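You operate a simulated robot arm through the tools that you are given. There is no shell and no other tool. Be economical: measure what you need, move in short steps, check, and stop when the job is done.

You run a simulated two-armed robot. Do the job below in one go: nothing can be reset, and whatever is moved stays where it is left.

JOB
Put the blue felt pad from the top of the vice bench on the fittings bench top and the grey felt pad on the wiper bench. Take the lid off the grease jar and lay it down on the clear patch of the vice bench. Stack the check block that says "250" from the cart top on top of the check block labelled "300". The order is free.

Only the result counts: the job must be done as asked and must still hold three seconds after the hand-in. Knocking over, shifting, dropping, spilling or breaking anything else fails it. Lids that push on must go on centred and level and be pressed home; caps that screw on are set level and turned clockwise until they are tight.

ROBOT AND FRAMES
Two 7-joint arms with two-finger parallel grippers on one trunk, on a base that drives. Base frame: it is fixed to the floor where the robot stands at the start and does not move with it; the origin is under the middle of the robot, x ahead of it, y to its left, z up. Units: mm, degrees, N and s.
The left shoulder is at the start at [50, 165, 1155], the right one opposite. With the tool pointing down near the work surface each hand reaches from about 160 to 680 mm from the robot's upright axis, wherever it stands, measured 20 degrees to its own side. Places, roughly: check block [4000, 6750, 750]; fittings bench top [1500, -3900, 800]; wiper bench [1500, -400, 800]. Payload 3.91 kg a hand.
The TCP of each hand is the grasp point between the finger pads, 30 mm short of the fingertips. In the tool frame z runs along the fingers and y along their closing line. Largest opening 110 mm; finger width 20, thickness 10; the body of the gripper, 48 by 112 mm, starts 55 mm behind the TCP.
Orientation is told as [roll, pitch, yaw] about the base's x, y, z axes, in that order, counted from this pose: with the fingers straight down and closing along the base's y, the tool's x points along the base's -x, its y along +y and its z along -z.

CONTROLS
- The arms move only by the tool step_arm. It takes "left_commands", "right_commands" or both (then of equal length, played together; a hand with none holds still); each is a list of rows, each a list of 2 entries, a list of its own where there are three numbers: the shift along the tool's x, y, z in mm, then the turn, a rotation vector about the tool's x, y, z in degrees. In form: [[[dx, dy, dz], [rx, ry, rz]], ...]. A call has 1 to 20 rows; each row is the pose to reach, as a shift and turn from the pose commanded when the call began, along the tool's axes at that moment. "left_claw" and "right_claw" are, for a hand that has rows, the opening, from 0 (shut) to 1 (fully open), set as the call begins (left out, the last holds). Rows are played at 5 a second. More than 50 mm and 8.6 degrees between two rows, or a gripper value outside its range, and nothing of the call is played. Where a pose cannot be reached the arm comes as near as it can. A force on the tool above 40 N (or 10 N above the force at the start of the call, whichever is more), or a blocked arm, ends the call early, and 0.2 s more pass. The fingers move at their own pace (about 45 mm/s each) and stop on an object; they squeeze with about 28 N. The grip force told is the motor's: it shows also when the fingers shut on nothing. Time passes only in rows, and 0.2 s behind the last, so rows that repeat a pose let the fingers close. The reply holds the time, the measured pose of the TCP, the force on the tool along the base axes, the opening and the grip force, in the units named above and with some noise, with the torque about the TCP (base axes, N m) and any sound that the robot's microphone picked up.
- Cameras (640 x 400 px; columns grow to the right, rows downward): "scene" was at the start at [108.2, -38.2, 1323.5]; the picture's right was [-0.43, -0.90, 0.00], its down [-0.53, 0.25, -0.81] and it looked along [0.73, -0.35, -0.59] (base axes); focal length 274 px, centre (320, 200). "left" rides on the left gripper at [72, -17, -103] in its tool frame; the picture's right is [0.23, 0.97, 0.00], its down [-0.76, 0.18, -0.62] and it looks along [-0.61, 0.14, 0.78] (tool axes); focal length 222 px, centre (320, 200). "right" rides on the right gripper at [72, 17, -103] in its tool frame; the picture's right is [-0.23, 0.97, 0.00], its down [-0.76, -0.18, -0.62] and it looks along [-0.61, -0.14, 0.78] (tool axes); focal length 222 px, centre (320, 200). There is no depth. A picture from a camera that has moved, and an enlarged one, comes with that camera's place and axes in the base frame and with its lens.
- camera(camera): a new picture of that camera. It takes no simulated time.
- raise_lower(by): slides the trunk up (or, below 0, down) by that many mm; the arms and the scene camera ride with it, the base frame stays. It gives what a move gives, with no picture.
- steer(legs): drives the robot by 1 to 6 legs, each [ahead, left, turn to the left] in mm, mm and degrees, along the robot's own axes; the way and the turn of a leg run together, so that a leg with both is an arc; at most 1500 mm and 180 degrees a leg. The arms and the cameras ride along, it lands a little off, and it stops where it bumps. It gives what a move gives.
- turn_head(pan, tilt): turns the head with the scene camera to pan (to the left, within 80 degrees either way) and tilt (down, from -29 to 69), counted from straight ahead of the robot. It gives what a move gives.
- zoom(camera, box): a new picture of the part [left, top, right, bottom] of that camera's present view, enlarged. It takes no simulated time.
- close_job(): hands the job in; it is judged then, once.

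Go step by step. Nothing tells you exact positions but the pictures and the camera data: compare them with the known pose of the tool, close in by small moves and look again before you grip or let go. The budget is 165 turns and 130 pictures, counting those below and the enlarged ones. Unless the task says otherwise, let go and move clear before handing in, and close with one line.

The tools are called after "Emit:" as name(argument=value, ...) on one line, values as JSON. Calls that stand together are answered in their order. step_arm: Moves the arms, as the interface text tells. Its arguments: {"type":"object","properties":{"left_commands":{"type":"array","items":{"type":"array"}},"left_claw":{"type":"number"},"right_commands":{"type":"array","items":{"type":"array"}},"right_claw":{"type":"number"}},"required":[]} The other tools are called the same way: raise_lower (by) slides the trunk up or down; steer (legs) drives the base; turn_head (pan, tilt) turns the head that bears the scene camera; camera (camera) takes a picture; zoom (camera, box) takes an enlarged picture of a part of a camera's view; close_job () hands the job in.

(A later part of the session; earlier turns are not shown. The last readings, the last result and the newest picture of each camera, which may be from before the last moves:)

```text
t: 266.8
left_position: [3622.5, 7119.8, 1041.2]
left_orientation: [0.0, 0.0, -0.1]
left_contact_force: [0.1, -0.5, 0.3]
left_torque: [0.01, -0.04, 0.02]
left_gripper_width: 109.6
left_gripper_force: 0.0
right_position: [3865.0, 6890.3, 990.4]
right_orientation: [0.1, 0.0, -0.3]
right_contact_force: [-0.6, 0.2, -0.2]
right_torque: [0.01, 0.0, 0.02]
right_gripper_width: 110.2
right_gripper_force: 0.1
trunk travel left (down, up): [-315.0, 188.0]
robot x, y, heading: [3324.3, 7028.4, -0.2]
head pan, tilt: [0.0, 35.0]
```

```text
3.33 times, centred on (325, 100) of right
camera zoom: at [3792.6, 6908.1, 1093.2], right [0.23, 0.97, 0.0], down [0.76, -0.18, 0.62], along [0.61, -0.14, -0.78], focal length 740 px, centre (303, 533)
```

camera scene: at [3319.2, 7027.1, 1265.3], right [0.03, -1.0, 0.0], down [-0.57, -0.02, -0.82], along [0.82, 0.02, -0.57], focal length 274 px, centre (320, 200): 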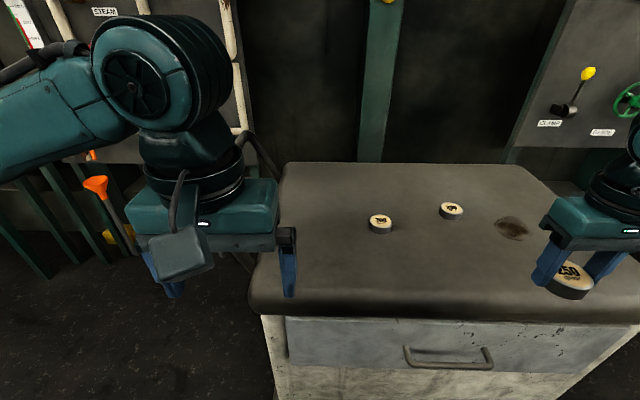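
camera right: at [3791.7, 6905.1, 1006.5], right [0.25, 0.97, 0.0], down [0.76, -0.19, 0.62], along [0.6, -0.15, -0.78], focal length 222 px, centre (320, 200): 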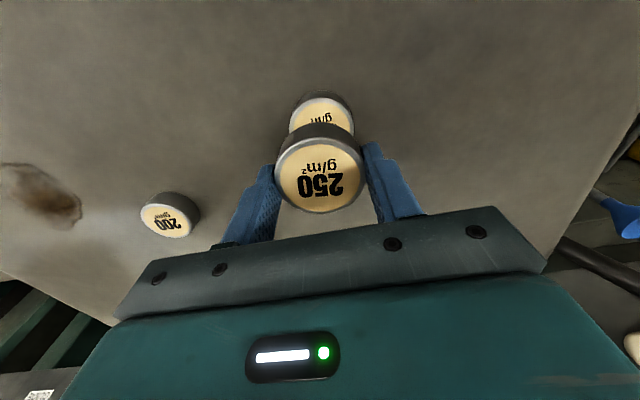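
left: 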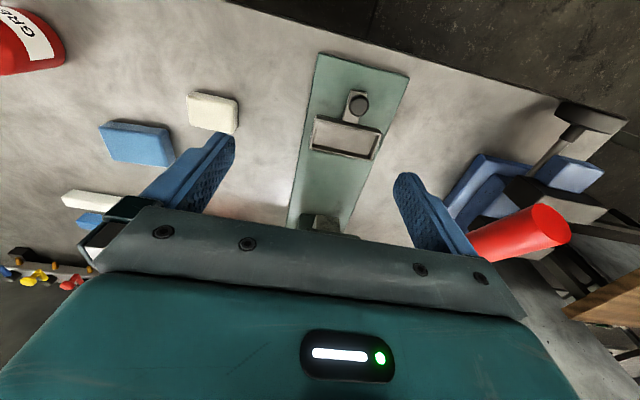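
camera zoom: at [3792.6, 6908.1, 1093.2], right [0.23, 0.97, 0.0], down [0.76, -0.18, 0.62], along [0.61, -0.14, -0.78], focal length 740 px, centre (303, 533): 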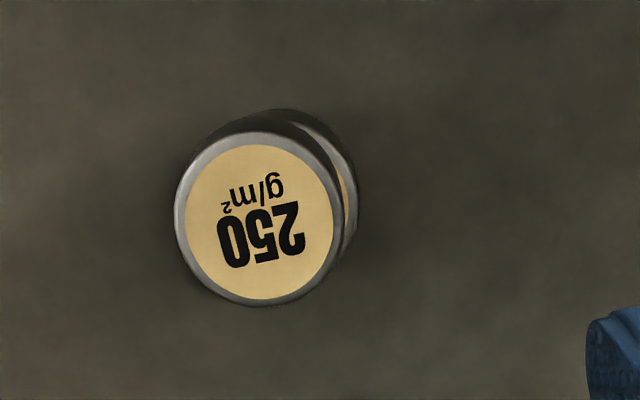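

The 250 is ~8 mm off to −y. I'll regrip it and shift it to be centred.

Emit:
step_arm(right_commands=[[[0, 0, 40], [0, 0, 0]], [[0, 0, 80], [0, 0, 0]], [[0, 0, 115], [0, 0, 0]], [[0, 0, 130], [0, 0, 0]], [[0, 0, 130], [0, 0, 0]]])

Emit:
step_arm(right_commands=[[[0, 0, 0], [0, 0, 0]], [[0, 0, 0], [0, 0, 0]], [[0, 0, 0], [0, 0, 0]], [[0, 0, 0], [0, 0, 0]], [[0, 0, 0], [0, 0, 0]]], right_claw=0.2)

Emit:
step_arm(right_commands=[[[0, 0, -5], [0, 0, 0]], [[0, 0, -5], [0, 0, 0]]])

Emit:
zoom(camera="scene", box=[360, 200, 420, 280])

```text
t: 268.0
left_position: [3623.3, 7118.9, 1041.1]
left_orientation: [0.0, 0.0, -0.1]
left_contact_force: [0.3, -0.3, 0.4]
left_torque: [0.05, 0.0, -0.01]
left_gripper_width: 109.9
left_gripper_force: 0.1
right_position: [3865.5, 6888.8, 860.4]
right_orientation: [0.1, 0.1, -0.2]
right_contact_force: [0.5, -0.4, 0.1]
right_torque: [0.03, 0.03, -0.02]
right_gripper_width: 110.2
right_gripper_force: 0.0
trunk travel left (down, up): [-315.0, 188.0]
robot x, y, heading: [3322.3, 7025.3, -0.1]
head pan, tilt: [0.0, 35.0]
```

```text
t: 269.2
left_position: [3623.4, 7118.6, 1041.5]
left_orientation: [0.0, 0.1, 0.0]
left_contact_force: [-0.1, 0.0, -0.5]
left_torque: [0.02, 0.0, -0.01]
left_gripper_width: 110.0
left_gripper_force: 0.1
right_position: [3865.0, 6889.8, 860.4]
right_orientation: [0.0, 0.0, -0.2]
right_contact_force: [0.4, -0.7, 0.5]
right_torque: [0.0, -0.01, -0.01]
right_gripper_width: 54.4
right_gripper_force: 27.4
trunk travel left (down, up): [-315.0, 188.0]
robot x, y, heading: [3320.5, 7030.1, -0.0]
head pan, tilt: [0.0, 35.0]
```

```text
t: 269.8
left_position: [3622.6, 7119.6, 1042.0]
left_orientation: [0.0, 0.0, -0.1]
left_contact_force: [0.6, 0.5, 1.0]
left_torque: [-0.01, 0.02, -0.01]
left_gripper_width: 110.2
left_gripper_force: 0.1
right_position: [3866.2, 6888.6, 866.1]
right_orientation: [0.0, 0.0, -0.2]
right_contact_force: [0.5, 0.7, -0.7]
right_torque: [0.02, 0.0, -0.02]
right_gripper_width: 54.0
right_gripper_force: 28.2
trunk travel left (down, up): [-315.0, 188.0]
robot x, y, heading: [3317.9, 7027.6, -0.4]
head pan, tilt: [0.0, 35.0]
```

```text
5.00 times, centred on (390, 240) of scene
camera zoom: at [3436.3, 7025.2, 1265.3], right [0.0, -1.0, 0.0], down [-0.57, 0.0, -0.82], along [0.82, 0.0, -0.57], focal length 1369 px, centre (-30, 0)
```

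zoom: 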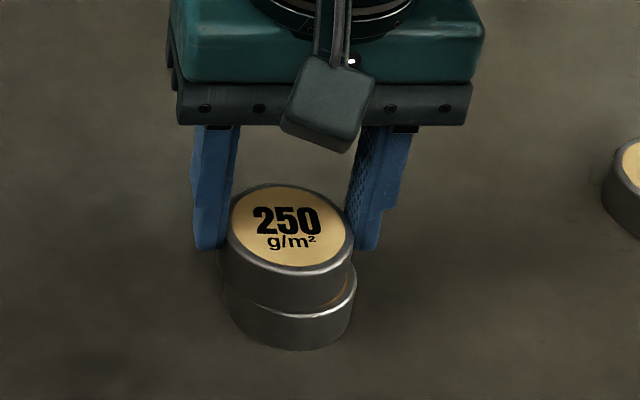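

Now held, it is ~4 mm to +y of the 300. I'll shift −4 mm, lower to the no‑load height and release without pressing.

Emit:
step_arm(right_commands=[[[0, -4, 0], [0, 0, 0]], [[0, -4, 2], [0, 0, 0]], [[0, -4, 4.5], [0, 0, 0]], [[0, -4, 4.5], [0, 0, 0]]])

Emit:
zoom(camera="scene", box=[360, 200, 420, 280])

```text
t: 270.8
left_position: [3623.0, 7118.7, 1040.7]
left_orientation: [0.0, 0.0, -0.1]
left_contact_force: [0.6, 0.2, 0.6]
left_torque: [-0.02, 0.01, -0.02]
left_gripper_width: 110.0
left_gripper_force: 0.1
right_position: [3865.8, 6884.2, 861.0]
right_orientation: [0.0, 0.0, -0.2]
right_contact_force: [0.1, 0.2, -1.2]
right_torque: [-0.03, 0.0, 0.02]
right_gripper_width: 54.1
right_gripper_force: 27.5
trunk travel left (down, up): [-315.0, 188.0]
robot x, y, heading: [3317.3, 7027.1, 0.0]
head pan, tilt: [0.0, 35.0]
```

```text
5.00 times, centred on (390, 240) of scene
camera zoom: at [3436.3, 7025.2, 1265.3], right [0.0, -1.0, 0.0], down [-0.57, 0.0, -0.82], along [0.82, 0.0, -0.57], focal length 1369 px, centre (-30, 0)
```

zoom: 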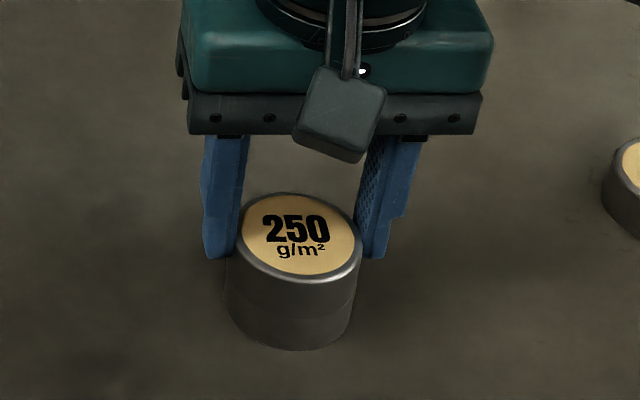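

Well aligned now. Releasing.

Emit:
step_arm(right_commands=[[[0, 0, 0.4], [0, 0, 0]], [[0, 0, 0.4], [0, 0, 0]], [[0, 0, 0.4], [0, 0, 0]], [[0, 0, 0.4], [0, 0, 0]], [[0, 0, 0.4], [0, 0, 0]]], right_claw=1.0)

Emit:
zoom(camera="scene", box=[360, 200, 420, 280])

```text
t: 272.0
left_position: [3622.3, 7118.5, 1041.2]
left_orientation: [0.1, 0.0, -0.2]
left_contact_force: [0.4, -0.8, 0.2]
left_torque: [-0.01, 0.02, -0.03]
left_gripper_width: 110.0
left_gripper_force: 0.1
right_position: [3865.9, 6883.8, 859.4]
right_orientation: [0.0, 0.0, -0.3]
right_contact_force: [-0.5, -0.6, -0.5]
right_torque: [-0.01, -0.01, -0.03]
right_gripper_width: 110.1
right_gripper_force: 0.1
trunk travel left (down, up): [-315.0, 188.0]
robot x, y, heading: [3320.6, 7025.2, -0.1]
head pan, tilt: [0.0, 35.0]
```

```text
5.00 times, centred on (390, 240) of scene
camera zoom: at [3436.2, 7025.2, 1265.4], right [0.0, -1.0, 0.0], down [-0.57, 0.0, -0.82], along [0.82, 0.0, -0.57], focal length 1369 px, centre (-30, 0)
```

zoom: 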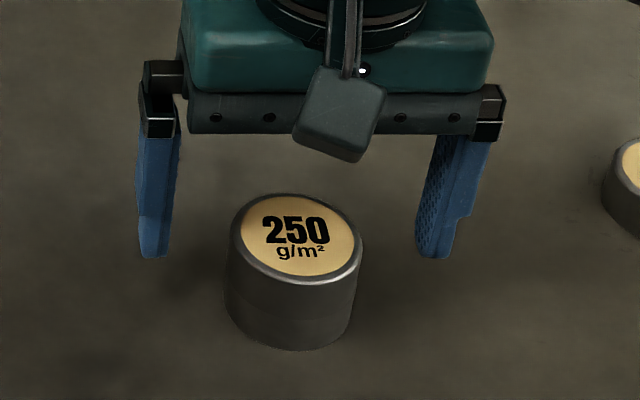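

Stack is done. Raise, retract, and head back to the vice bench through the corridor.

Emit:
step_arm(right_commands=[[[0, 0, -40], [0, 0, 0]], [[0, 0, -85], [0, 0, 0]], [[0, 0, -130], [0, 0, 0]], [[40, 0, -160], [0, 0, 0]], [[80, -25, -180], [0, 0, 0]], [[120, -50, -200], [0, 0, 0]], [[160, -80, -200], [0, 0, 0]], [[190, -120, -200], [0, 0, 0]], [[190, -160, -200], [0, 0, 0]]])

Emit:
steer(legs=[[-700, 0, 0], [0, -1400, 0], [0, -1400, 0], [0, -580, 0]])

```text
refused: row 5 steps farther than a row can; nothing moved
```

```text
t: 292.0
left_position: [2947.2, 3732.0, 1041.8]
left_orientation: [-0.1, 0.1, -0.2]
left_contact_force: [0.3, 0.0, -0.4]
left_torque: [0.02, 0.01, 0.01]
left_gripper_width: 110.0
left_gripper_force: 0.0
right_position: [3190.2, 3497.8, 861.0]
right_orientation: [0.0, 0.1, -0.3]
right_contact_force: [-0.9, -0.1, 0.6]
right_torque: [0.03, -0.01, -0.02]
right_gripper_width: 110.1
right_gripper_force: 0.0
trunk travel left (down, up): [-315.0, 188.0]
robot x, y, heading: [2646.6, 3639.8, -0.1]
head pan, tilt: [0.0, 35.0]
```

The arm lift was refused but the base drove off anyway; the open fingers straddled the stack on both sides of the backing direction, so it should be fine, but I'll verify from here by looking at the cart.

Emit:
turn_head(pan=69, tilt=12)

Emit:
zoom(camera="scene", box=[280, 155, 360, 205])

```text
t: 293.4
left_position: [2945.5, 3732.9, 1040.1]
left_orientation: [0.0, 0.0, -0.2]
left_contact_force: [0.2, -0.8, -0.5]
left_torque: [0.01, 0.0, -0.01]
left_gripper_width: 109.6
left_gripper_force: 0.1
right_position: [3189.8, 3498.3, 861.2]
right_orientation: [0.0, 0.0, -0.4]
right_contact_force: [-0.1, -0.2, 0.0]
right_torque: [-0.01, 0.01, -0.01]
right_gripper_width: 110.6
right_gripper_force: 0.0
trunk travel left (down, up): [-315.0, 188.0]
robot x, y, heading: [2643.5, 3641.1, -0.3]
head pan, tilt: [69.0, 12.0]
```

```text
8.00 times, centred on (320, 180) of scene
camera zoom: at [2705.9, 3726.6, 1302.2], right [0.93, -0.36, 0.0], down [-0.08, -0.19, -0.98], along [0.35, 0.91, -0.21], focal length 2191 px, centre (320, 360)
```

zoom: 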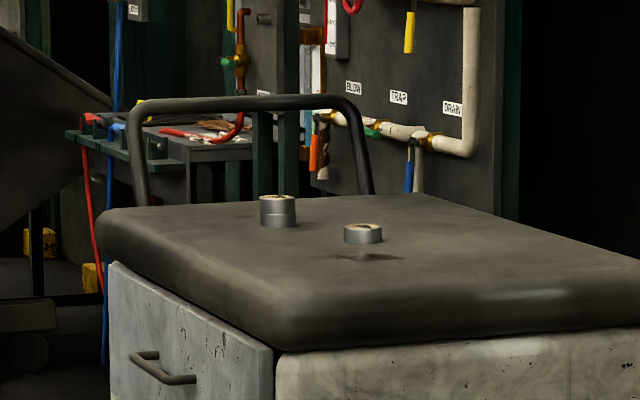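

The stack is intact and aligned. Now raise and retract the right hand properly.

Emit:
step_arm(right_commands=[[[0, 0, -45], [0, 0, 0]], [[0, 0, -90], [0, 0, 0]], [[0, 0, -135], [0, 0, 0]], [[35, 0, -160], [0, 0, 0]], [[70, -20, -180], [0, 0, 0]], [[105, -50, -190], [0, 0, 0]], [[140, -80, -190], [0, 0, 0]], [[175, -110, -190], [0, 0, 0]], [[200, -150, -190], [0, 0, 0]]])

Emit:
raise_lower(by=60)

Emit:
steer(legs=[[-1400, 0, 0], [-1400, 0, 0], [-350, 0, 0], [0, -1400, 0], [0, -1400, 0], [0, -800, 0]])

```text
t: 295.4
left_position: [2946.4, 3732.9, 1041.8]
left_orientation: [0.0, 0.1, -0.2]
left_contact_force: [-0.8, -0.2, 0.0]
left_torque: [-0.04, -0.04, 0.0]
left_gripper_width: 110.0
left_gripper_force: 0.0
right_position: [2986.4, 3350.1, 1051.0]
right_orientation: [-0.1, -0.1, -0.4]
right_contact_force: [0.8, -0.2, -0.3]
right_torque: [0.03, -0.04, 0.01]
right_gripper_width: 110.0
right_gripper_force: 0.0
trunk travel left (down, up): [-315.0, 188.0]
robot x, y, heading: [2644.3, 3640.2, -0.1]
head pan, tilt: [69.0, 12.0]
```

```text
t: 296.4
left_position: [2947.6, 3733.2, 1102.4]
left_orientation: [0.0, -0.1, -0.1]
left_contact_force: [-0.2, 0.4, 0.0]
left_torque: [0.0, 0.0, -0.01]
left_gripper_width: 110.2
left_gripper_force: 0.0
right_position: [2987.3, 3351.6, 1111.1]
right_orientation: [0.0, 0.0, -0.3]
right_contact_force: [0.6, -0.9, -0.1]
right_torque: [-0.01, 0.0, 0.01]
right_gripper_width: 109.8
right_gripper_force: 0.0
trunk travel left (down, up): [-375.0, 128.0]
robot x, y, heading: [2644.2, 3641.3, -0.4]
head pan, tilt: [69.0, 12.0]
```

```text
t: 329.1
left_position: [-66.9, 91.1, 1101.1]
left_orientation: [-0.1, 0.0, 2.6]
left_contact_force: [-0.7, -0.3, -0.6]
left_torque: [0.02, 0.02, 0.01]
left_gripper_width: 109.9
left_gripper_force: 0.1
right_position: [-7.0, -287.9, 1112.3]
right_orientation: [0.0, 0.0, 2.5]
right_contact_force: [0.0, -0.5, -0.3]
right_torque: [-0.02, -0.02, 0.01]
right_gripper_width: 109.8
right_gripper_force: 0.1
trunk travel left (down, up): [-375.0, 128.0]
robot x, y, heading: [-363.8, -15.5, 2.7]
head pan, tilt: [69.0, 12.0]
```

Back in front of the vice bench. I'll close in a bit right and look over the bench top.

Emit:
steer(legs=[[250, -280, -2.7]])

Emit:
turn_head(pan=0, tilt=30)

Emit:
camera(camera="scene")

```text
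t: 331.5
left_position: [193.8, -193.4, 1100.5]
left_orientation: [0.0, 0.0, -0.3]
left_contact_force: [-0.3, 1.0, 0.0]
left_torque: [-0.01, 0.0, 0.01]
left_gripper_width: 109.7
left_gripper_force: 0.1
right_position: [234.9, -573.6, 1111.9]
right_orientation: [0.0, 0.0, -0.5]
right_contact_force: [-1.0, -0.6, 0.3]
right_torque: [0.0, 0.0, 0.0]
right_gripper_width: 110.1
right_gripper_force: 0.0
trunk travel left (down, up): [-375.0, 128.0]
robot x, y, heading: [-108.9, -288.8, -0.1]
head pan, tilt: [69.0, 12.0]
```

```text
t: 332.9
left_position: [194.3, -192.7, 1102.6]
left_orientation: [0.0, -0.1, -0.3]
left_contact_force: [0.0, -0.5, -0.2]
left_torque: [0.0, 0.01, -0.03]
left_gripper_width: 109.8
left_gripper_force: 0.0
right_position: [233.4, -574.9, 1111.9]
right_orientation: [0.0, 0.0, -0.3]
right_contact_force: [0.0, 0.2, -0.1]
right_torque: [0.0, 0.01, 0.0]
right_gripper_width: 109.9
right_gripper_force: 0.0
trunk travel left (down, up): [-375.0, 128.0]
robot x, y, heading: [-110.8, -287.4, -0.4]
head pan, tilt: [0.0, 30.0]
```

```text
65 pictures are left
camera scene: at [10.0, -286.5, 1333.2], right [0.0, -1.0, 0.0], down [-0.5, 0.0, -0.87], along [0.87, 0.0, -0.5], focal length 274 px, centre (320, 200)
```

scene: 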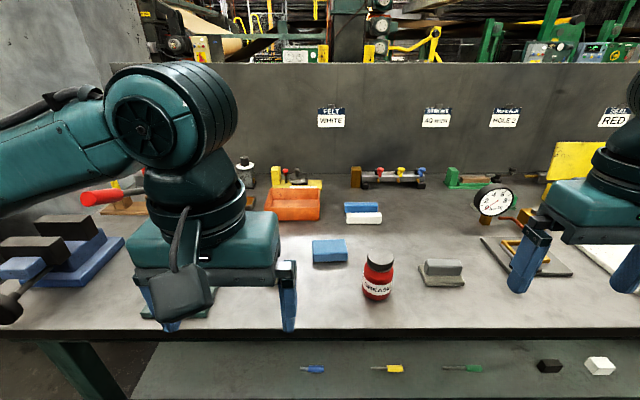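

Emit:
zoom(camera="scene", box=[290, 180, 490, 320])

Emit:
zoom(camera="scene", box=[470, 150, 640, 300])

```text
2.86 times, centred on (390, 250) of scene
camera zoom: at [10.0, -286.5, 1333.2], right [0.0, -1.0, 0.0], down [-0.5, 0.0, -0.87], along [0.87, 0.0, -0.5], focal length 782 px, centre (120, 57)
```

zoom: 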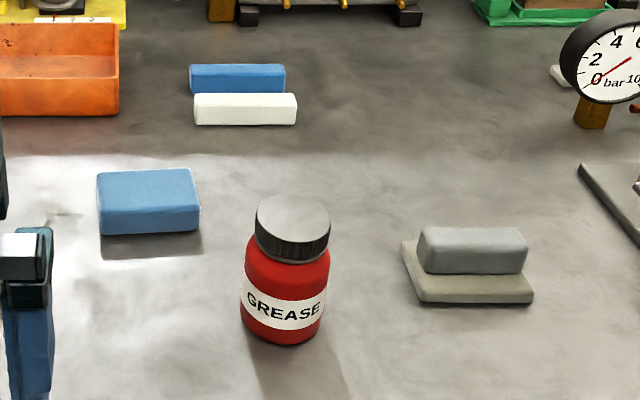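

```text
2.67 times, centred on (555, 225) of scene
camera zoom: at [10.0, -286.5, 1333.2], right [0.0, -1.0, 0.0], down [-0.5, 0.0, -0.87], along [0.87, 0.0, -0.5], focal length 730 px, centre (-307, 133)
```

zoom: 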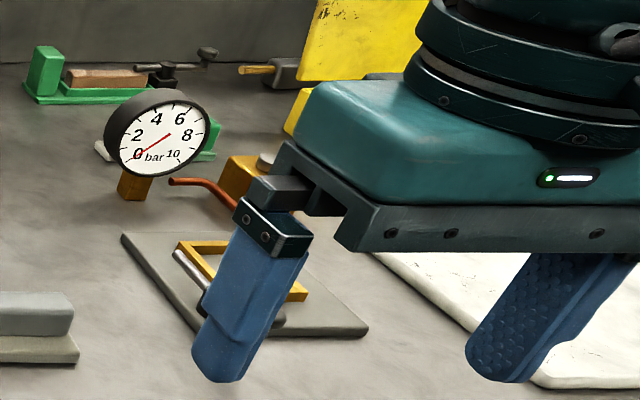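

Emit:
zoom(camera="scene", box=[460, 330, 640, 400])

Emit:
zoom(camera="scene", box=[400, 245, 480, 300])

Emit:
step_arm(left_commands=[[[30, 30, 0], [0, 0, 0]], [[60, 60, 0], [0, 0, 0]], [[60, 105, 0], [0, 0, 0]], [[60, 150, 0], [0, 0, 0]]], right_commands=[[[30, -30, 0], [0, 0, 0]], [[50, -60, 0], [0, 0, 0]], [[60, -100, 0], [0, 0, 0]], [[60, -140, 0], [0, 0, 0]]])

Emit:
camera(camera="scene")

```text
3.56 times, centred on (550, 365) of scene
camera zoom: at [10.0, -286.5, 1333.2], right [0.0, -1.0, 0.0], down [-0.5, 0.0, -0.87], along [0.87, 0.0, -0.5], focal length 974 px, centre (-498, -387)
```

zoom: 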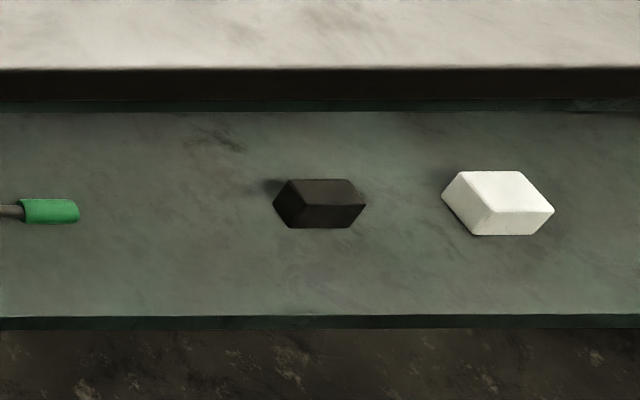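

```text
7.27 times, centred on (440, 272) of scene
camera zoom: at [10.0, -286.5, 1333.2], right [0.0, -1.0, 0.0], down [-0.5, 0.0, -0.87], along [0.87, 0.0, -0.5], focal length 1992 px, centre (-553, -327)
```

zoom: 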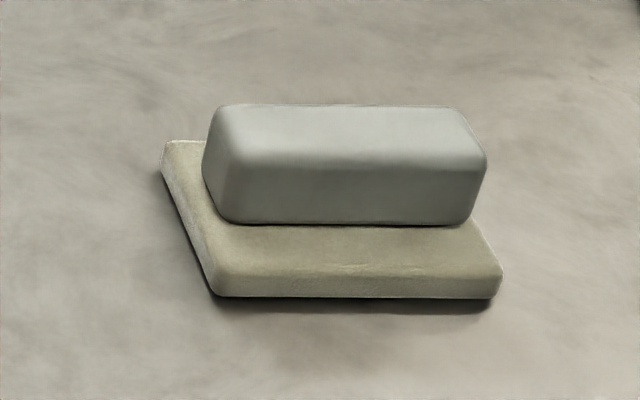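

```text
t: 333.9
left_position: [134.7, -41.9, 1100.5]
left_orientation: [0.0, -0.1, -0.3]
left_contact_force: [0.4, -1.1, -0.3]
left_torque: [0.01, 0.01, 0.0]
left_gripper_width: 109.8
left_gripper_force: 0.0
right_position: [172.2, -714.0, 1113.4]
right_orientation: [0.1, -0.1, -0.3]
right_contact_force: [-0.5, 0.8, -0.6]
right_torque: [0.0, 0.01, 0.02]
right_gripper_width: 110.1
right_gripper_force: 0.0
right hand out of reach, approached as far as the arm can: row 3
trunk travel left (down, up): [-375.0, 128.0]
robot x, y, heading: [-111.5, -285.3, -0.2]
head pan, tilt: [0.0, 30.0]
```

```text
60 pictures are left
camera scene: at [9.3, -286.3, 1333.2], right [0.0, -1.0, 0.0], down [-0.5, 0.0, -0.87], along [0.87, 0.0, -0.5], focal length 274 px, centre (320, 200)
```

scene: 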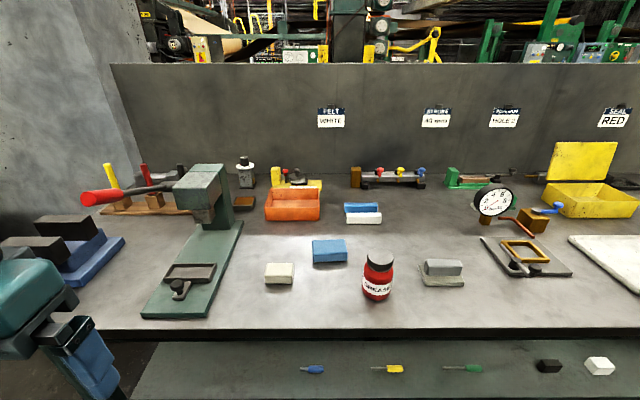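

Emit:
zoom(camera="scene", box=[255, 190, 395, 300])

Emit:
turn_head(pan=-45, tilt=28)

Emit:
camera(camera="scene")

```text
3.64 times, centred on (325, 245) of scene
camera zoom: at [9.3, -286.3, 1333.2], right [0.0, -1.0, 0.0], down [-0.5, 0.0, -0.87], along [0.87, 0.0, -0.5], focal length 996 px, centre (302, 36)
```

zoom: 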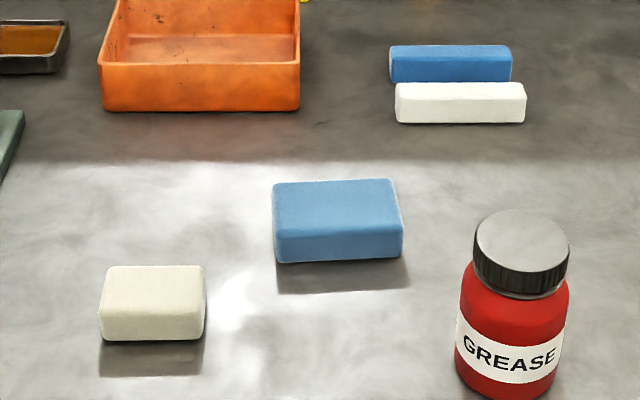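

```text
t: 335.0
left_position: [135.4, -41.5, 1099.3]
left_orientation: [0.0, 0.1, -0.3]
left_contact_force: [0.5, -0.4, -0.9]
left_torque: [0.02, 0.01, 0.05]
left_gripper_width: 109.7
left_gripper_force: 0.0
right_position: [173.7, -714.0, 1114.3]
right_orientation: [-0.1, -0.2, -0.4]
right_contact_force: [-0.6, 1.0, 0.3]
right_torque: [-0.05, 0.0, -0.01]
right_gripper_width: 109.9
right_gripper_force: 0.0
trunk travel left (down, up): [-375.0, 128.0]
robot x, y, heading: [-108.6, -286.2, -0.4]
head pan, tilt: [-45.0, 28.0]
```

```text
58 pictures are left
camera scene: at [-16.3, -350.9, 1336.3], right [-0.71, -0.7, 0.0], down [-0.33, 0.33, -0.88], along [0.62, -0.63, -0.47], focal length 274 px, centre (320, 200)
```

scene: 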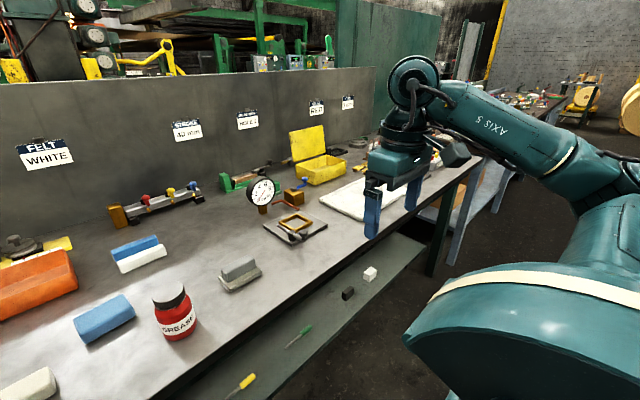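

I'll now do the jar: at ≈[505,−428], cap top z≈895. Plan: left hand tilted 45° from the front holds the jar body, right hand takes the cap. First reposition the base and check the jar closely.

Emit:
steer(legs=[[45, -165, 0.3]])

Emit:
turn_head(pan=0, tilt=40)

Emit:
camera(camera="scene")

```text
t: 336.5
left_position: [178.3, -204.2, 1100.0]
left_orientation: [0.1, 0.1, 0.1]
left_contact_force: [-0.1, 0.4, 0.1]
left_torque: [0.02, 0.01, -0.03]
left_gripper_width: 110.2
left_gripper_force: 0.1
right_position: [221.1, -874.3, 1112.6]
right_orientation: [0.0, 0.2, -0.1]
right_contact_force: [0.7, 0.1, -0.1]
right_torque: [0.01, 0.01, 0.01]
right_gripper_width: 110.1
right_gripper_force: 0.0
trunk travel left (down, up): [-375.0, 128.0]
robot x, y, heading: [-66.2, -447.9, -0.1]
head pan, tilt: [-45.0, 28.0]
```

```text
t: 337.6
left_position: [178.2, -204.4, 1099.6]
left_orientation: [0.0, -0.1, 0.2]
left_contact_force: [0.5, 0.1, 0.0]
left_torque: [0.01, 0.01, 0.0]
left_gripper_width: 110.0
left_gripper_force: 0.1
right_position: [221.4, -875.4, 1113.5]
right_orientation: [0.0, 0.0, 0.0]
right_contact_force: [0.1, 0.7, -0.4]
right_torque: [0.03, 0.0, -0.01]
right_gripper_width: 109.8
right_gripper_force: 0.0
trunk travel left (down, up): [-375.0, 128.0]
robot x, y, heading: [-63.1, -446.7, -0.1]
head pan, tilt: [0.0, 40.0]
```

```text
57 pictures are left
camera scene: at [49.1, -449.3, 1317.8], right [0.0, -1.0, 0.0], down [-0.64, 0.0, -0.77], along [0.77, 0.0, -0.64], focal length 274 px, centre (320, 200)
```

scene: 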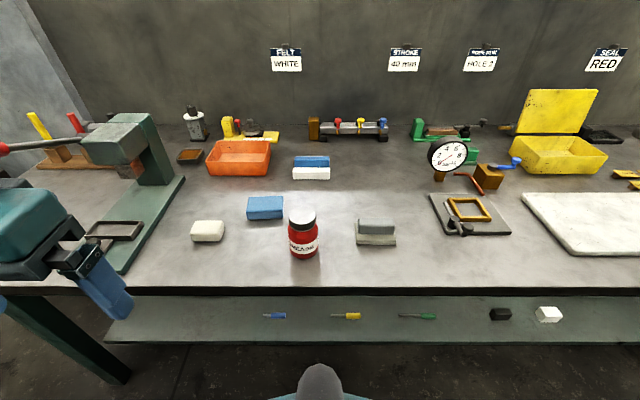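

Estimates of the jar vary by a few cm, so I'll bring the right wrist camera over it for a better fix.

Emit:
step_arm(right_commands=[[[-20, 43, 0], [0, 0, 0]], [[-40, 86, 0], [0, 0, 0]], [[-60, 129, 0], [0, 0, 0]], [[-80, 172, 0], [0, 0, 0]], [[-100, 215, 0], [0, 0, 0]], [[-120, 258, 0], [0, 0, 0]], [[-140, 301, 0], [0, 0, 0]], [[-160, 344, 0], [0, 0, 0]], [[-180, 387, 0], [0, 0, 0]], [[-200, 425, 0], [0, 0, 0]]])

Emit:
camera(camera="right")

```text
t: 339.8
left_position: [178.4, -203.5, 1101.2]
left_orientation: [0.0, 0.0, 0.2]
left_contact_force: [-0.2, 0.2, -0.4]
left_torque: [-0.02, 0.05, -0.01]
left_gripper_width: 110.0
left_gripper_force: 0.1
right_position: [422.6, -448.3, 1113.4]
right_orientation: [-0.1, -0.1, 0.2]
right_contact_force: [-0.1, 0.4, -1.2]
right_torque: [-0.01, -0.02, -0.01]
right_gripper_width: 110.1
right_gripper_force: 0.0
right hand out of reach, approached as far as the arm can: row 1
trunk travel left (down, up): [-375.0, 128.0]
robot x, y, heading: [-63.8, -449.0, -0.1]
head pan, tilt: [0.0, 40.0]
```

```text
56 pictures are left
camera right: at [349.4, -432.6, 1216.6], right [0.23, 0.97, 0.0], down [0.76, -0.18, 0.62], along [0.61, -0.14, -0.78], focal length 222 px, centre (320, 200)
```

right: 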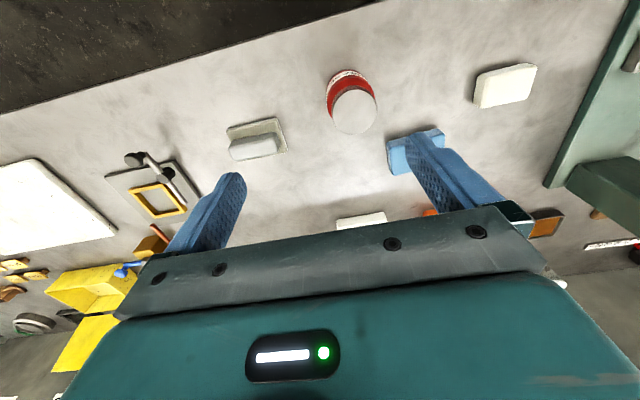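

Jar now fixed at about [455, −406]. Bring the left hand, tilted 45° from the front, to a pre-grasp in front of the jar.

Emit:
step_arm(left_commands=[[[-20, -22, 20], [0, -5, 0]], [[-40, -45, 40], [0, -10, 0]], [[-61, -67, 60], [0, -15, 0]], [[-82, -90, 80], [0, -20, 0]], [[-102, -112, 100], [0, -25, 0]], [[-122, -135, 120], [0, -30, 0]], [[-143, -157, 140], [0, -35, 0]], [[-164, -180, 160], [0, -40, 0]], [[-184, -202, 181], [0, -45, 0]], [[-184, -202, 181], [0, -45, 0]]])

Emit:
camera(camera="left")

Emit:
camera(camera="scene")

```text
t: 342.0
left_position: [363.2, -405.2, 918.9]
left_orientation: [0.0, -45.0, 0.1]
left_contact_force: [-0.3, -0.6, 0.0]
left_torque: [0.0, 0.01, -0.01]
left_gripper_width: 110.0
left_gripper_force: 0.0
left hand out of reach, approached as far as the arm can: row 2, 3
right_position: [422.5, -451.4, 1113.7]
right_orientation: [-0.1, 0.0, 0.0]
right_contact_force: [0.4, -0.2, -0.1]
right_torque: [0.0, 0.01, -0.01]
right_gripper_width: 109.9
right_gripper_force: 0.1
trunk travel left (down, up): [-375.0, 128.0]
robot x, y, heading: [-64.8, -445.2, 0.2]
head pan, tilt: [0.0, 40.0]
```

```text
55 pictures are left
camera left: at [240.1, -423.8, 940.0], right [-0.16, 0.97, -0.16], down [0.1, 0.18, 0.98], along [0.98, 0.14, -0.12], focal length 222 px, centre (320, 200)
```

left: 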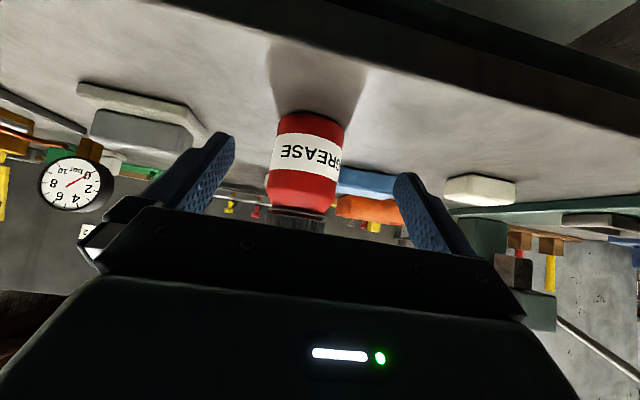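

```text
54 pictures are left
camera scene: at [49.0, -449.1, 1317.8], right [0.0, -1.0, 0.0], down [-0.64, 0.0, -0.77], along [0.77, 0.0, -0.64], focal length 274 px, centre (320, 200)
```

scene: 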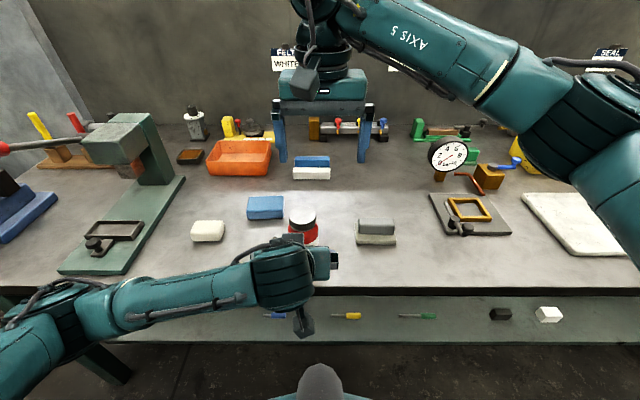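

Triangulating both wrist cameras: the bench top is at z≈850, jar at ≈[440, −409], cap top ≈940. Move the left hand in around the jar body.

Emit:
step_arm(left_commands=[[[-8, -4, 20], [0, 0, 0]], [[-15, -4, 40], [0, 0, 0]], [[-22, -4, 60], [0, 0, 0]], [[-22, -4, 60], [0, 0, 0]]])

Emit:
camera(camera="left")

Emit:
zoom(camera="scene", box=[240, 180, 400, 300])

```text
t: 343.0
left_position: [422.8, -410.4, 892.1]
left_orientation: [0.0, -45.0, 0.0]
left_contact_force: [0.0, 0.0, -0.5]
left_torque: [-0.02, -0.02, 0.01]
left_gripper_width: 109.8
left_gripper_force: 0.1
right_position: [422.1, -452.0, 1113.3]
right_orientation: [0.0, -0.1, 0.0]
right_contact_force: [0.4, 0.8, 0.2]
right_torque: [-0.02, 0.0, -0.01]
right_gripper_width: 109.9
right_gripper_force: 0.1
trunk travel left (down, up): [-375.0, 128.0]
robot x, y, heading: [-61.6, -449.0, -0.1]
head pan, tilt: [0.0, 40.0]
```

```text
53 pictures are left
camera left: at [298.4, -426.4, 912.7], right [-0.16, 0.97, -0.16], down [0.1, 0.18, 0.98], along [0.98, 0.14, -0.12], focal length 222 px, centre (320, 200)
```

left: 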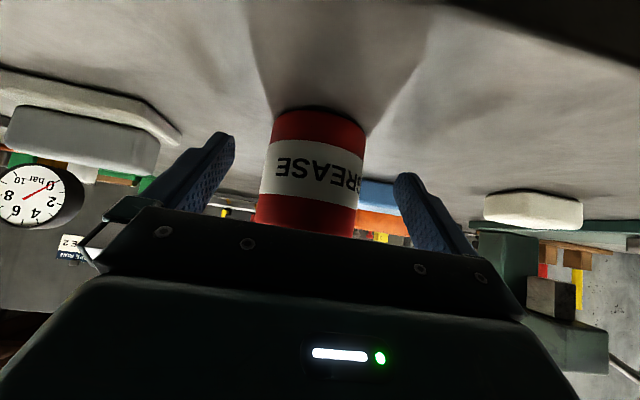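

```text
3.33 times, centred on (320, 240) of scene
camera zoom: at [49.0, -449.2, 1317.8], right [0.0, -1.0, 0.0], down [-0.64, 0.0, -0.77], along [0.77, 0.0, -0.64], focal length 913 px, centre (320, 67)
```

zoom: 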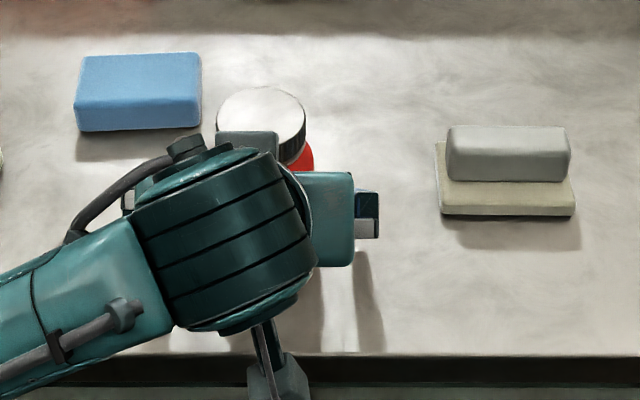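

Jar is centred between the fingers. Advance 6 mm and close on the jar body.

Emit:
step_arm(left_commands=[[[-4, 0, 4], [0, 0, 0]], [[-4, 0, 4], [0, 0, 0]]])

Emit:
step_arm(left_commands=[[[0, 0, 0], [0, 0, 0]], [[0, 0, 0], [0, 0, 0]], [[0, 0, 0], [0, 0, 0]], [[0, 0, 0], [0, 0, 0]], [[0, 0, 0], [0, 0, 0]]], left_claw=0.3)

Emit:
camera(camera="left")

Emit:
camera(camera="right")

```text
t: 343.6
left_position: [428.0, -408.8, 892.0]
left_orientation: [0.0, -45.0, 0.2]
left_contact_force: [0.3, -0.2, -0.1]
left_torque: [0.0, 0.02, 0.0]
left_gripper_width: 110.1
left_gripper_force: 0.0
right_position: [422.7, -451.4, 1113.9]
right_orientation: [0.0, -0.1, 0.0]
right_contact_force: [0.5, 0.0, 0.8]
right_torque: [-0.01, -0.01, -0.01]
right_gripper_width: 110.0
right_gripper_force: 0.0
trunk travel left (down, up): [-375.0, 128.0]
robot x, y, heading: [-67.7, -449.6, -0.1]
head pan, tilt: [0.0, 40.0]
```

```text
t: 344.8
left_position: [426.9, -409.3, 891.3]
left_orientation: [0.0, -45.0, 0.1]
left_contact_force: [0.4, -0.9, 0.6]
left_torque: [0.03, 0.0, -0.01]
left_gripper_width: 60.0
left_gripper_force: 28.0
right_position: [423.0, -450.0, 1113.5]
right_orientation: [0.0, 0.0, 0.0]
right_contact_force: [0.4, 0.0, 1.6]
right_torque: [0.0, 0.02, -0.04]
right_gripper_width: 109.6
right_gripper_force: 0.0
trunk travel left (down, up): [-375.0, 128.0]
robot x, y, heading: [-67.4, -447.7, 0.2]
head pan, tilt: [0.0, 40.0]
```

```text
51 pictures are left
camera left: at [303.4, -426.4, 912.3], right [-0.16, 0.97, -0.16], down [0.1, 0.18, 0.98], along [0.98, 0.14, -0.12], focal length 222 px, centre (320, 200)
```

left: 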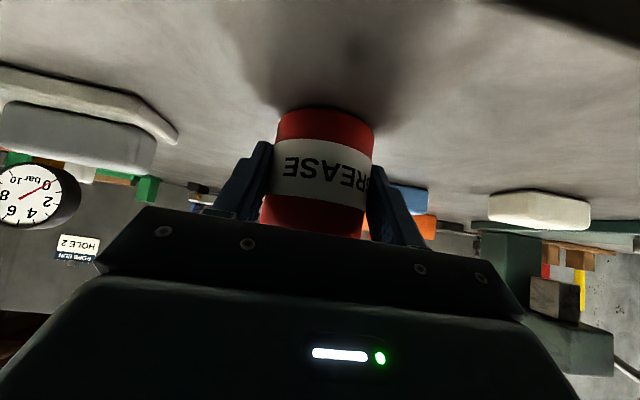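

```text
50 pictures are left
camera right: at [349.2, -434.1, 1216.6], right [0.23, 0.97, 0.0], down [0.76, -0.18, 0.62], along [0.61, -0.14, -0.78], focal length 222 px, centre (320, 200)
```

right: 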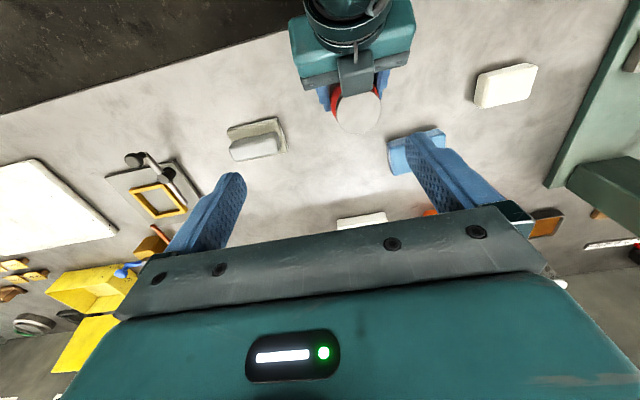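

Jar held (60 mm). Now bring the right hand above the cap and descend.

Emit:
step_arm(right_commands=[[[-10, 21, 0], [0, 0, 0]], [[-20, 42, 0], [0, 0, 0]], [[-20, 42, 40], [0, 0, 0]], [[-20, 42, 80], [0, 0, 0]], [[-20, 42, 113], [0, 0, 0]], [[-20, 42, 113], [0, 0, 0]]])

Emit:
camera(camera="right")

Emit:
zoom(camera="scene", box=[240, 140, 400, 270])

```text
t: 346.2
left_position: [428.2, -409.0, 892.6]
left_orientation: [0.0, -45.0, 0.1]
left_contact_force: [0.2, 0.1, 1.3]
left_torque: [0.08, -0.04, 0.01]
left_gripper_width: 59.8
left_gripper_force: 27.9
right_position: [439.5, -408.4, 1001.3]
right_orientation: [0.0, -0.1, 0.1]
right_contact_force: [-0.2, -0.2, 0.0]
right_torque: [-0.02, 0.01, 0.02]
right_gripper_width: 110.0
right_gripper_force: 0.0
trunk travel left (down, up): [-375.0, 128.0]
robot x, y, heading: [-64.8, -447.2, 0.0]
head pan, tilt: [0.0, 40.0]
```

```text
49 pictures are left
camera right: at [366.4, -391.4, 1102.8], right [0.23, 0.97, 0.0], down [0.76, -0.18, 0.62], along [0.61, -0.14, -0.78], focal length 222 px, centre (320, 200)
```

right: 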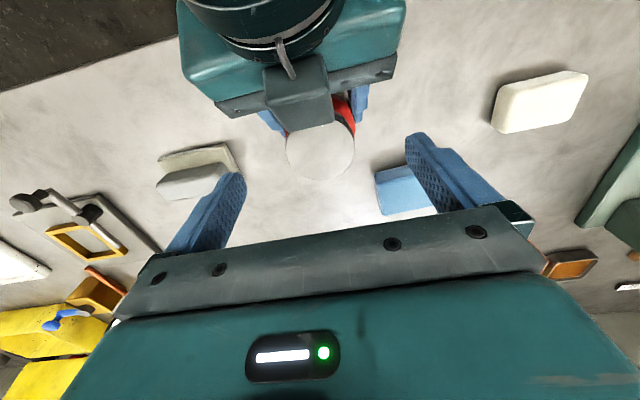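

```text
3.08 times, centred on (320, 205) of scene
camera zoom: at [49.1, -449.2, 1317.8], right [0.0, -1.0, 0.0], down [-0.64, 0.0, -0.77], along [0.77, 0.0, -0.64], focal length 843 px, centre (320, 185)
```

zoom: 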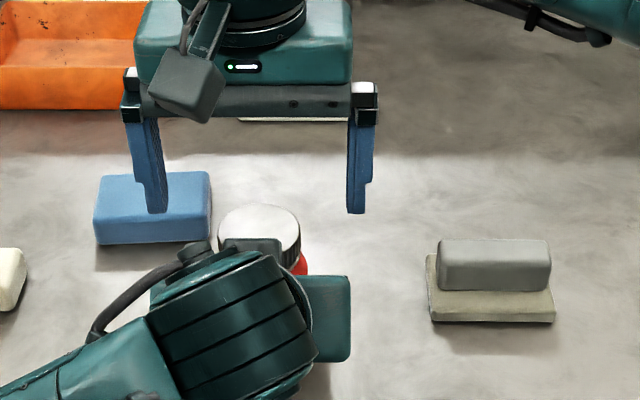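

Cap is centred under the hand. Descending to grip height and closing.

Emit:
step_arm(right_commands=[[[-2, 0, 25], [0, 0, 0]], [[-2, 0, 40], [0, 0, 0]], [[-2, 0, 47], [0, 0, 0]], [[-2, 0, 47], [0, 0, 0]]])

Emit:
camera(camera="right")

Emit:
zoom(camera="scene", box=[260, 160, 360, 250])

```text
t: 347.2
left_position: [427.2, -409.1, 891.4]
left_orientation: [0.0, -45.1, 0.2]
left_contact_force: [-1.0, 0.6, 0.9]
left_torque: [0.13, 0.0, 0.04]
left_gripper_width: 59.8
left_gripper_force: 27.9
right_position: [442.3, -407.9, 952.6]
right_orientation: [0.0, 0.0, 0.0]
right_contact_force: [0.0, -0.1, 0.1]
right_torque: [-0.02, 0.01, -0.02]
right_gripper_width: 110.1
right_gripper_force: 0.1
trunk travel left (down, up): [-375.0, 128.0]
robot x, y, heading: [-68.1, -450.7, 0.2]
head pan, tilt: [0.0, 40.0]
```

```text
47 pictures are left
camera right: at [368.5, -391.1, 1055.8], right [0.23, 0.97, 0.0], down [0.76, -0.18, 0.62], along [0.61, -0.14, -0.78], focal length 222 px, centre (320, 200)
```

right: 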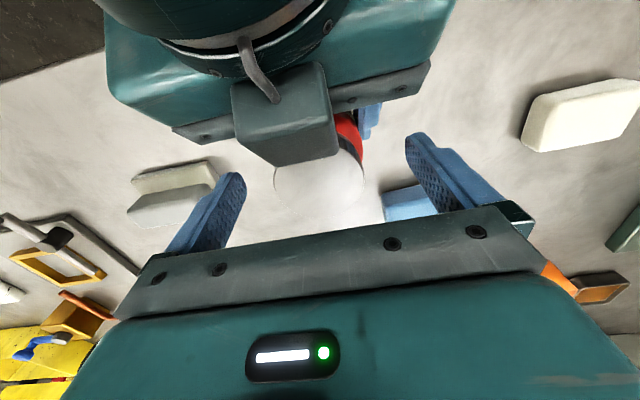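

```text
4.44 times, centred on (310, 205) of scene
camera zoom: at [48.9, -449.1, 1317.8], right [0.0, -1.0, 0.0], down [-0.64, 0.0, -0.77], along [0.77, 0.0, -0.64], focal length 1217 px, centre (364, 178)
```

zoom: 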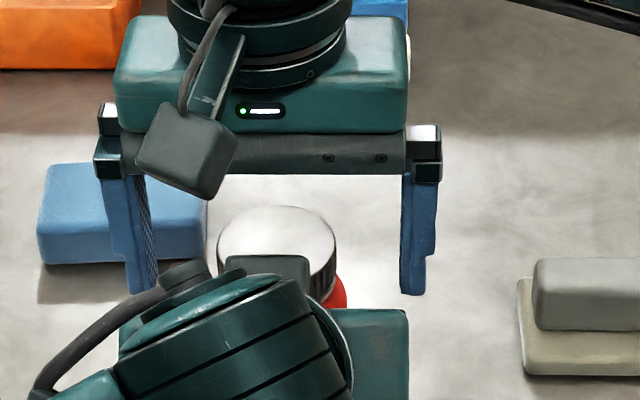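

Emit:
step_arm(right_commands=[[[0, 0, 0], [0, 0, 0]], [[0, 0, 0], [0, 0, 0]], [[0, 0, 0], [0, 0, 0]], [[0, 0, 0], [0, 0, 0]], [[0, 0, 0], [0, 0, 0]]], right_claw=0.3)

Emit:
step_arm(right_commands=[[[0, 0, 0], [0, 0, -5]], [[0, 0, 0], [0, 0, -10]], [[0, 0, 0], [0, 0, -15]]])

```text
t: 348.4
left_position: [428.0, -408.6, 891.3]
left_orientation: [0.2, -44.9, 0.1]
left_contact_force: [0.2, 2.1, 1.0]
left_torque: [0.07, 0.04, -0.01]
left_gripper_width: 59.8
left_gripper_force: 27.9
right_position: [440.8, -408.0, 953.4]
right_orientation: [0.0, 0.0, 0.0]
right_contact_force: [-0.8, -2.5, 0.1]
right_torque: [-0.18, 0.06, 0.06]
right_gripper_width: 52.7
right_gripper_force: 28.2
trunk travel left (down, up): [-375.0, 128.0]
robot x, y, heading: [-63.0, -451.0, 0.1]
head pan, tilt: [0.0, 40.0]
```

```text
t: 349.2
left_position: [427.2, -408.1, 891.3]
left_orientation: [0.1, -45.1, 0.2]
left_contact_force: [8.9, 0.3, -5.0]
left_torque: [-0.13, 0.08, 0.86]
left_gripper_width: 60.2
left_gripper_force: 27.9
right_position: [443.1, -407.7, 955.6]
right_orientation: [0.1, -0.3, 15.0]
right_contact_force: [-2.3, -4.5, 27.2]
right_torque: [-0.15, 0.06, -0.9]
right_gripper_width: 52.3
right_gripper_force: 27.7
trunk travel left (down, up): [-375.0, 128.0]
robot x, y, heading: [-68.0, -447.2, 0.2]
head pan, tilt: [0.0, 40.0]
```

It is a screw cap: turning CCW lifts it. I'll continue turning while giving it upward room.

Emit:
step_arm(right_commands=[[[0, 0, -2], [0, 0, 0]], [[0, 0, -3], [0, 0, -5]], [[0, 0, -3.5], [0, 0, -10]], [[0, 0, -4], [0, 0, -15]]])

```text
t: 350.2
left_position: [427.1, -407.8, 891.7]
left_orientation: [0.1, -44.9, 0.1]
left_contact_force: [0.0, 3.5, -0.9]
left_torque: [0.29, -0.01, 0.3]
left_gripper_width: 59.8
left_gripper_force: 27.9
right_position: [441.2, -408.0, 956.0]
right_orientation: [-0.1, 0.0, 30.2]
right_contact_force: [0.0, -1.7, 11.8]
right_torque: [-0.06, -0.03, -0.25]
right_gripper_width: 50.8
right_gripper_force: 27.7
trunk travel left (down, up): [-375.0, 128.0]
robot x, y, heading: [-65.1, -444.1, 0.5]
head pan, tilt: [0.0, 40.0]
```

Emit:
step_arm(right_commands=[[[0, 0, -0.5], [0, 0, -6]], [[0, 0, -1], [0, 0, -12]], [[0, 0, -1.5], [0, 0, -18]], [[0, 0, -2], [0, 0, -24]], [[0, 0, -2.5], [0, 0, -30]]])

```text
t: 351.3
left_position: [425.3, -414.7, 892.0]
left_orientation: [-0.3, -44.9, -0.6]
left_contact_force: [1.0, -3.9, 0.5]
left_torque: [0.96, 0.2, 0.56]
left_gripper_width: 60.5
left_gripper_force: 28.2
right_position: [443.2, -405.8, 958.0]
right_orientation: [0.0, -0.4, 55.9]
right_contact_force: [-0.2, 3.4, 0.2]
right_torque: [-0.68, -0.17, -0.64]
right_gripper_width: 50.4
right_gripper_force: 27.8
right hand out of reach, approached as far as the arm can: row 5
trunk travel left (down, up): [-375.0, 128.0]
robot x, y, heading: [-63.1, -449.2, -0.1]
head pan, tilt: [0.0, 40.0]
stopped in row 5 (right hand): the force on the tool passed its limit (the readings are from after the stop); the commanded pose is now the measured one
```

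Something touched. Let me look before continuing.

Emit:
camera(camera="scene")

Emit:
camera(camera="right")

```text
45 pictures are left
camera scene: at [49.3, -449.2, 1317.7], right [0.0, -1.0, 0.0], down [-0.64, 0.0, -0.77], along [0.77, 0.0, -0.64], focal length 274 px, centre (320, 200)
```

scene: 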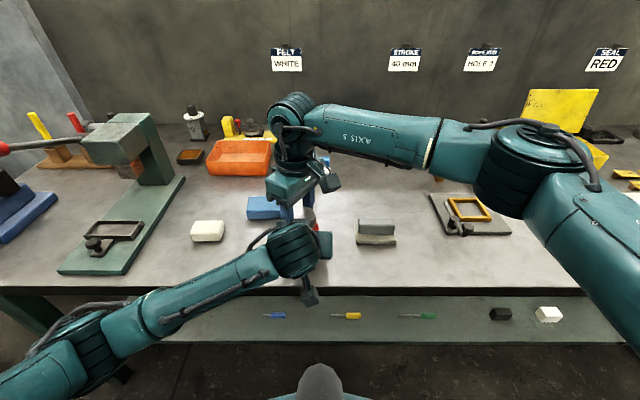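

```text
44 pictures are left
camera right: at [387.4, -456.8, 1060.1], right [-0.68, 0.73, 0.0], down [0.57, 0.53, 0.63], along [0.46, 0.43, -0.78], focal length 222 px, centre (320, 200)
```

right: 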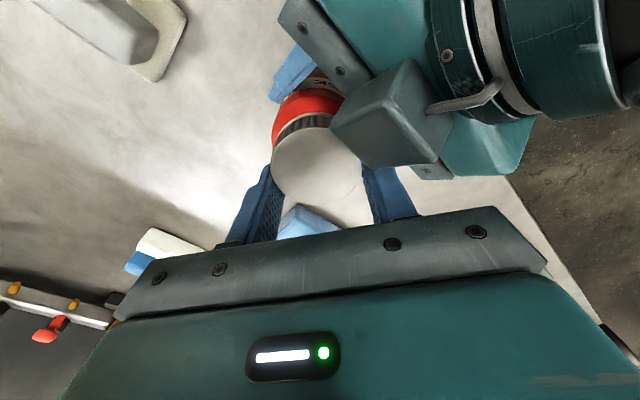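

The right finger touches the left hand's camera bracket at this yaw. The cap has risen ~5 mm; I'll back off a few degrees and test whether it lifts free.

Emit:
step_arm(right_commands=[[[0, 0, -1], [0, 0, 5]], [[0, 0, -3], [0, 0, 8]], [[0, 0, -5], [0, 0, 8]]])

```text
t: 352.1
left_position: [425.3, -415.5, 894.3]
left_orientation: [-0.7, -45.4, -0.4]
left_contact_force: [-8.5, 5.2, 15.9]
left_torque: [-0.21, -0.06, -0.01]
left_gripper_width: 59.9
left_gripper_force: 28.1
right_position: [445.1, -407.5, 961.5]
right_orientation: [-0.1, -0.4, 47.6]
right_contact_force: [7.4, -6.4, -19.4]
right_torque: [-0.02, -0.81, 0.17]
right_gripper_width: 50.1
right_gripper_force: 27.6
trunk travel left (down, up): [-375.0, 128.0]
robot x, y, heading: [-64.0, -449.8, 0.1]
head pan, tilt: [0.0, 40.0]
```

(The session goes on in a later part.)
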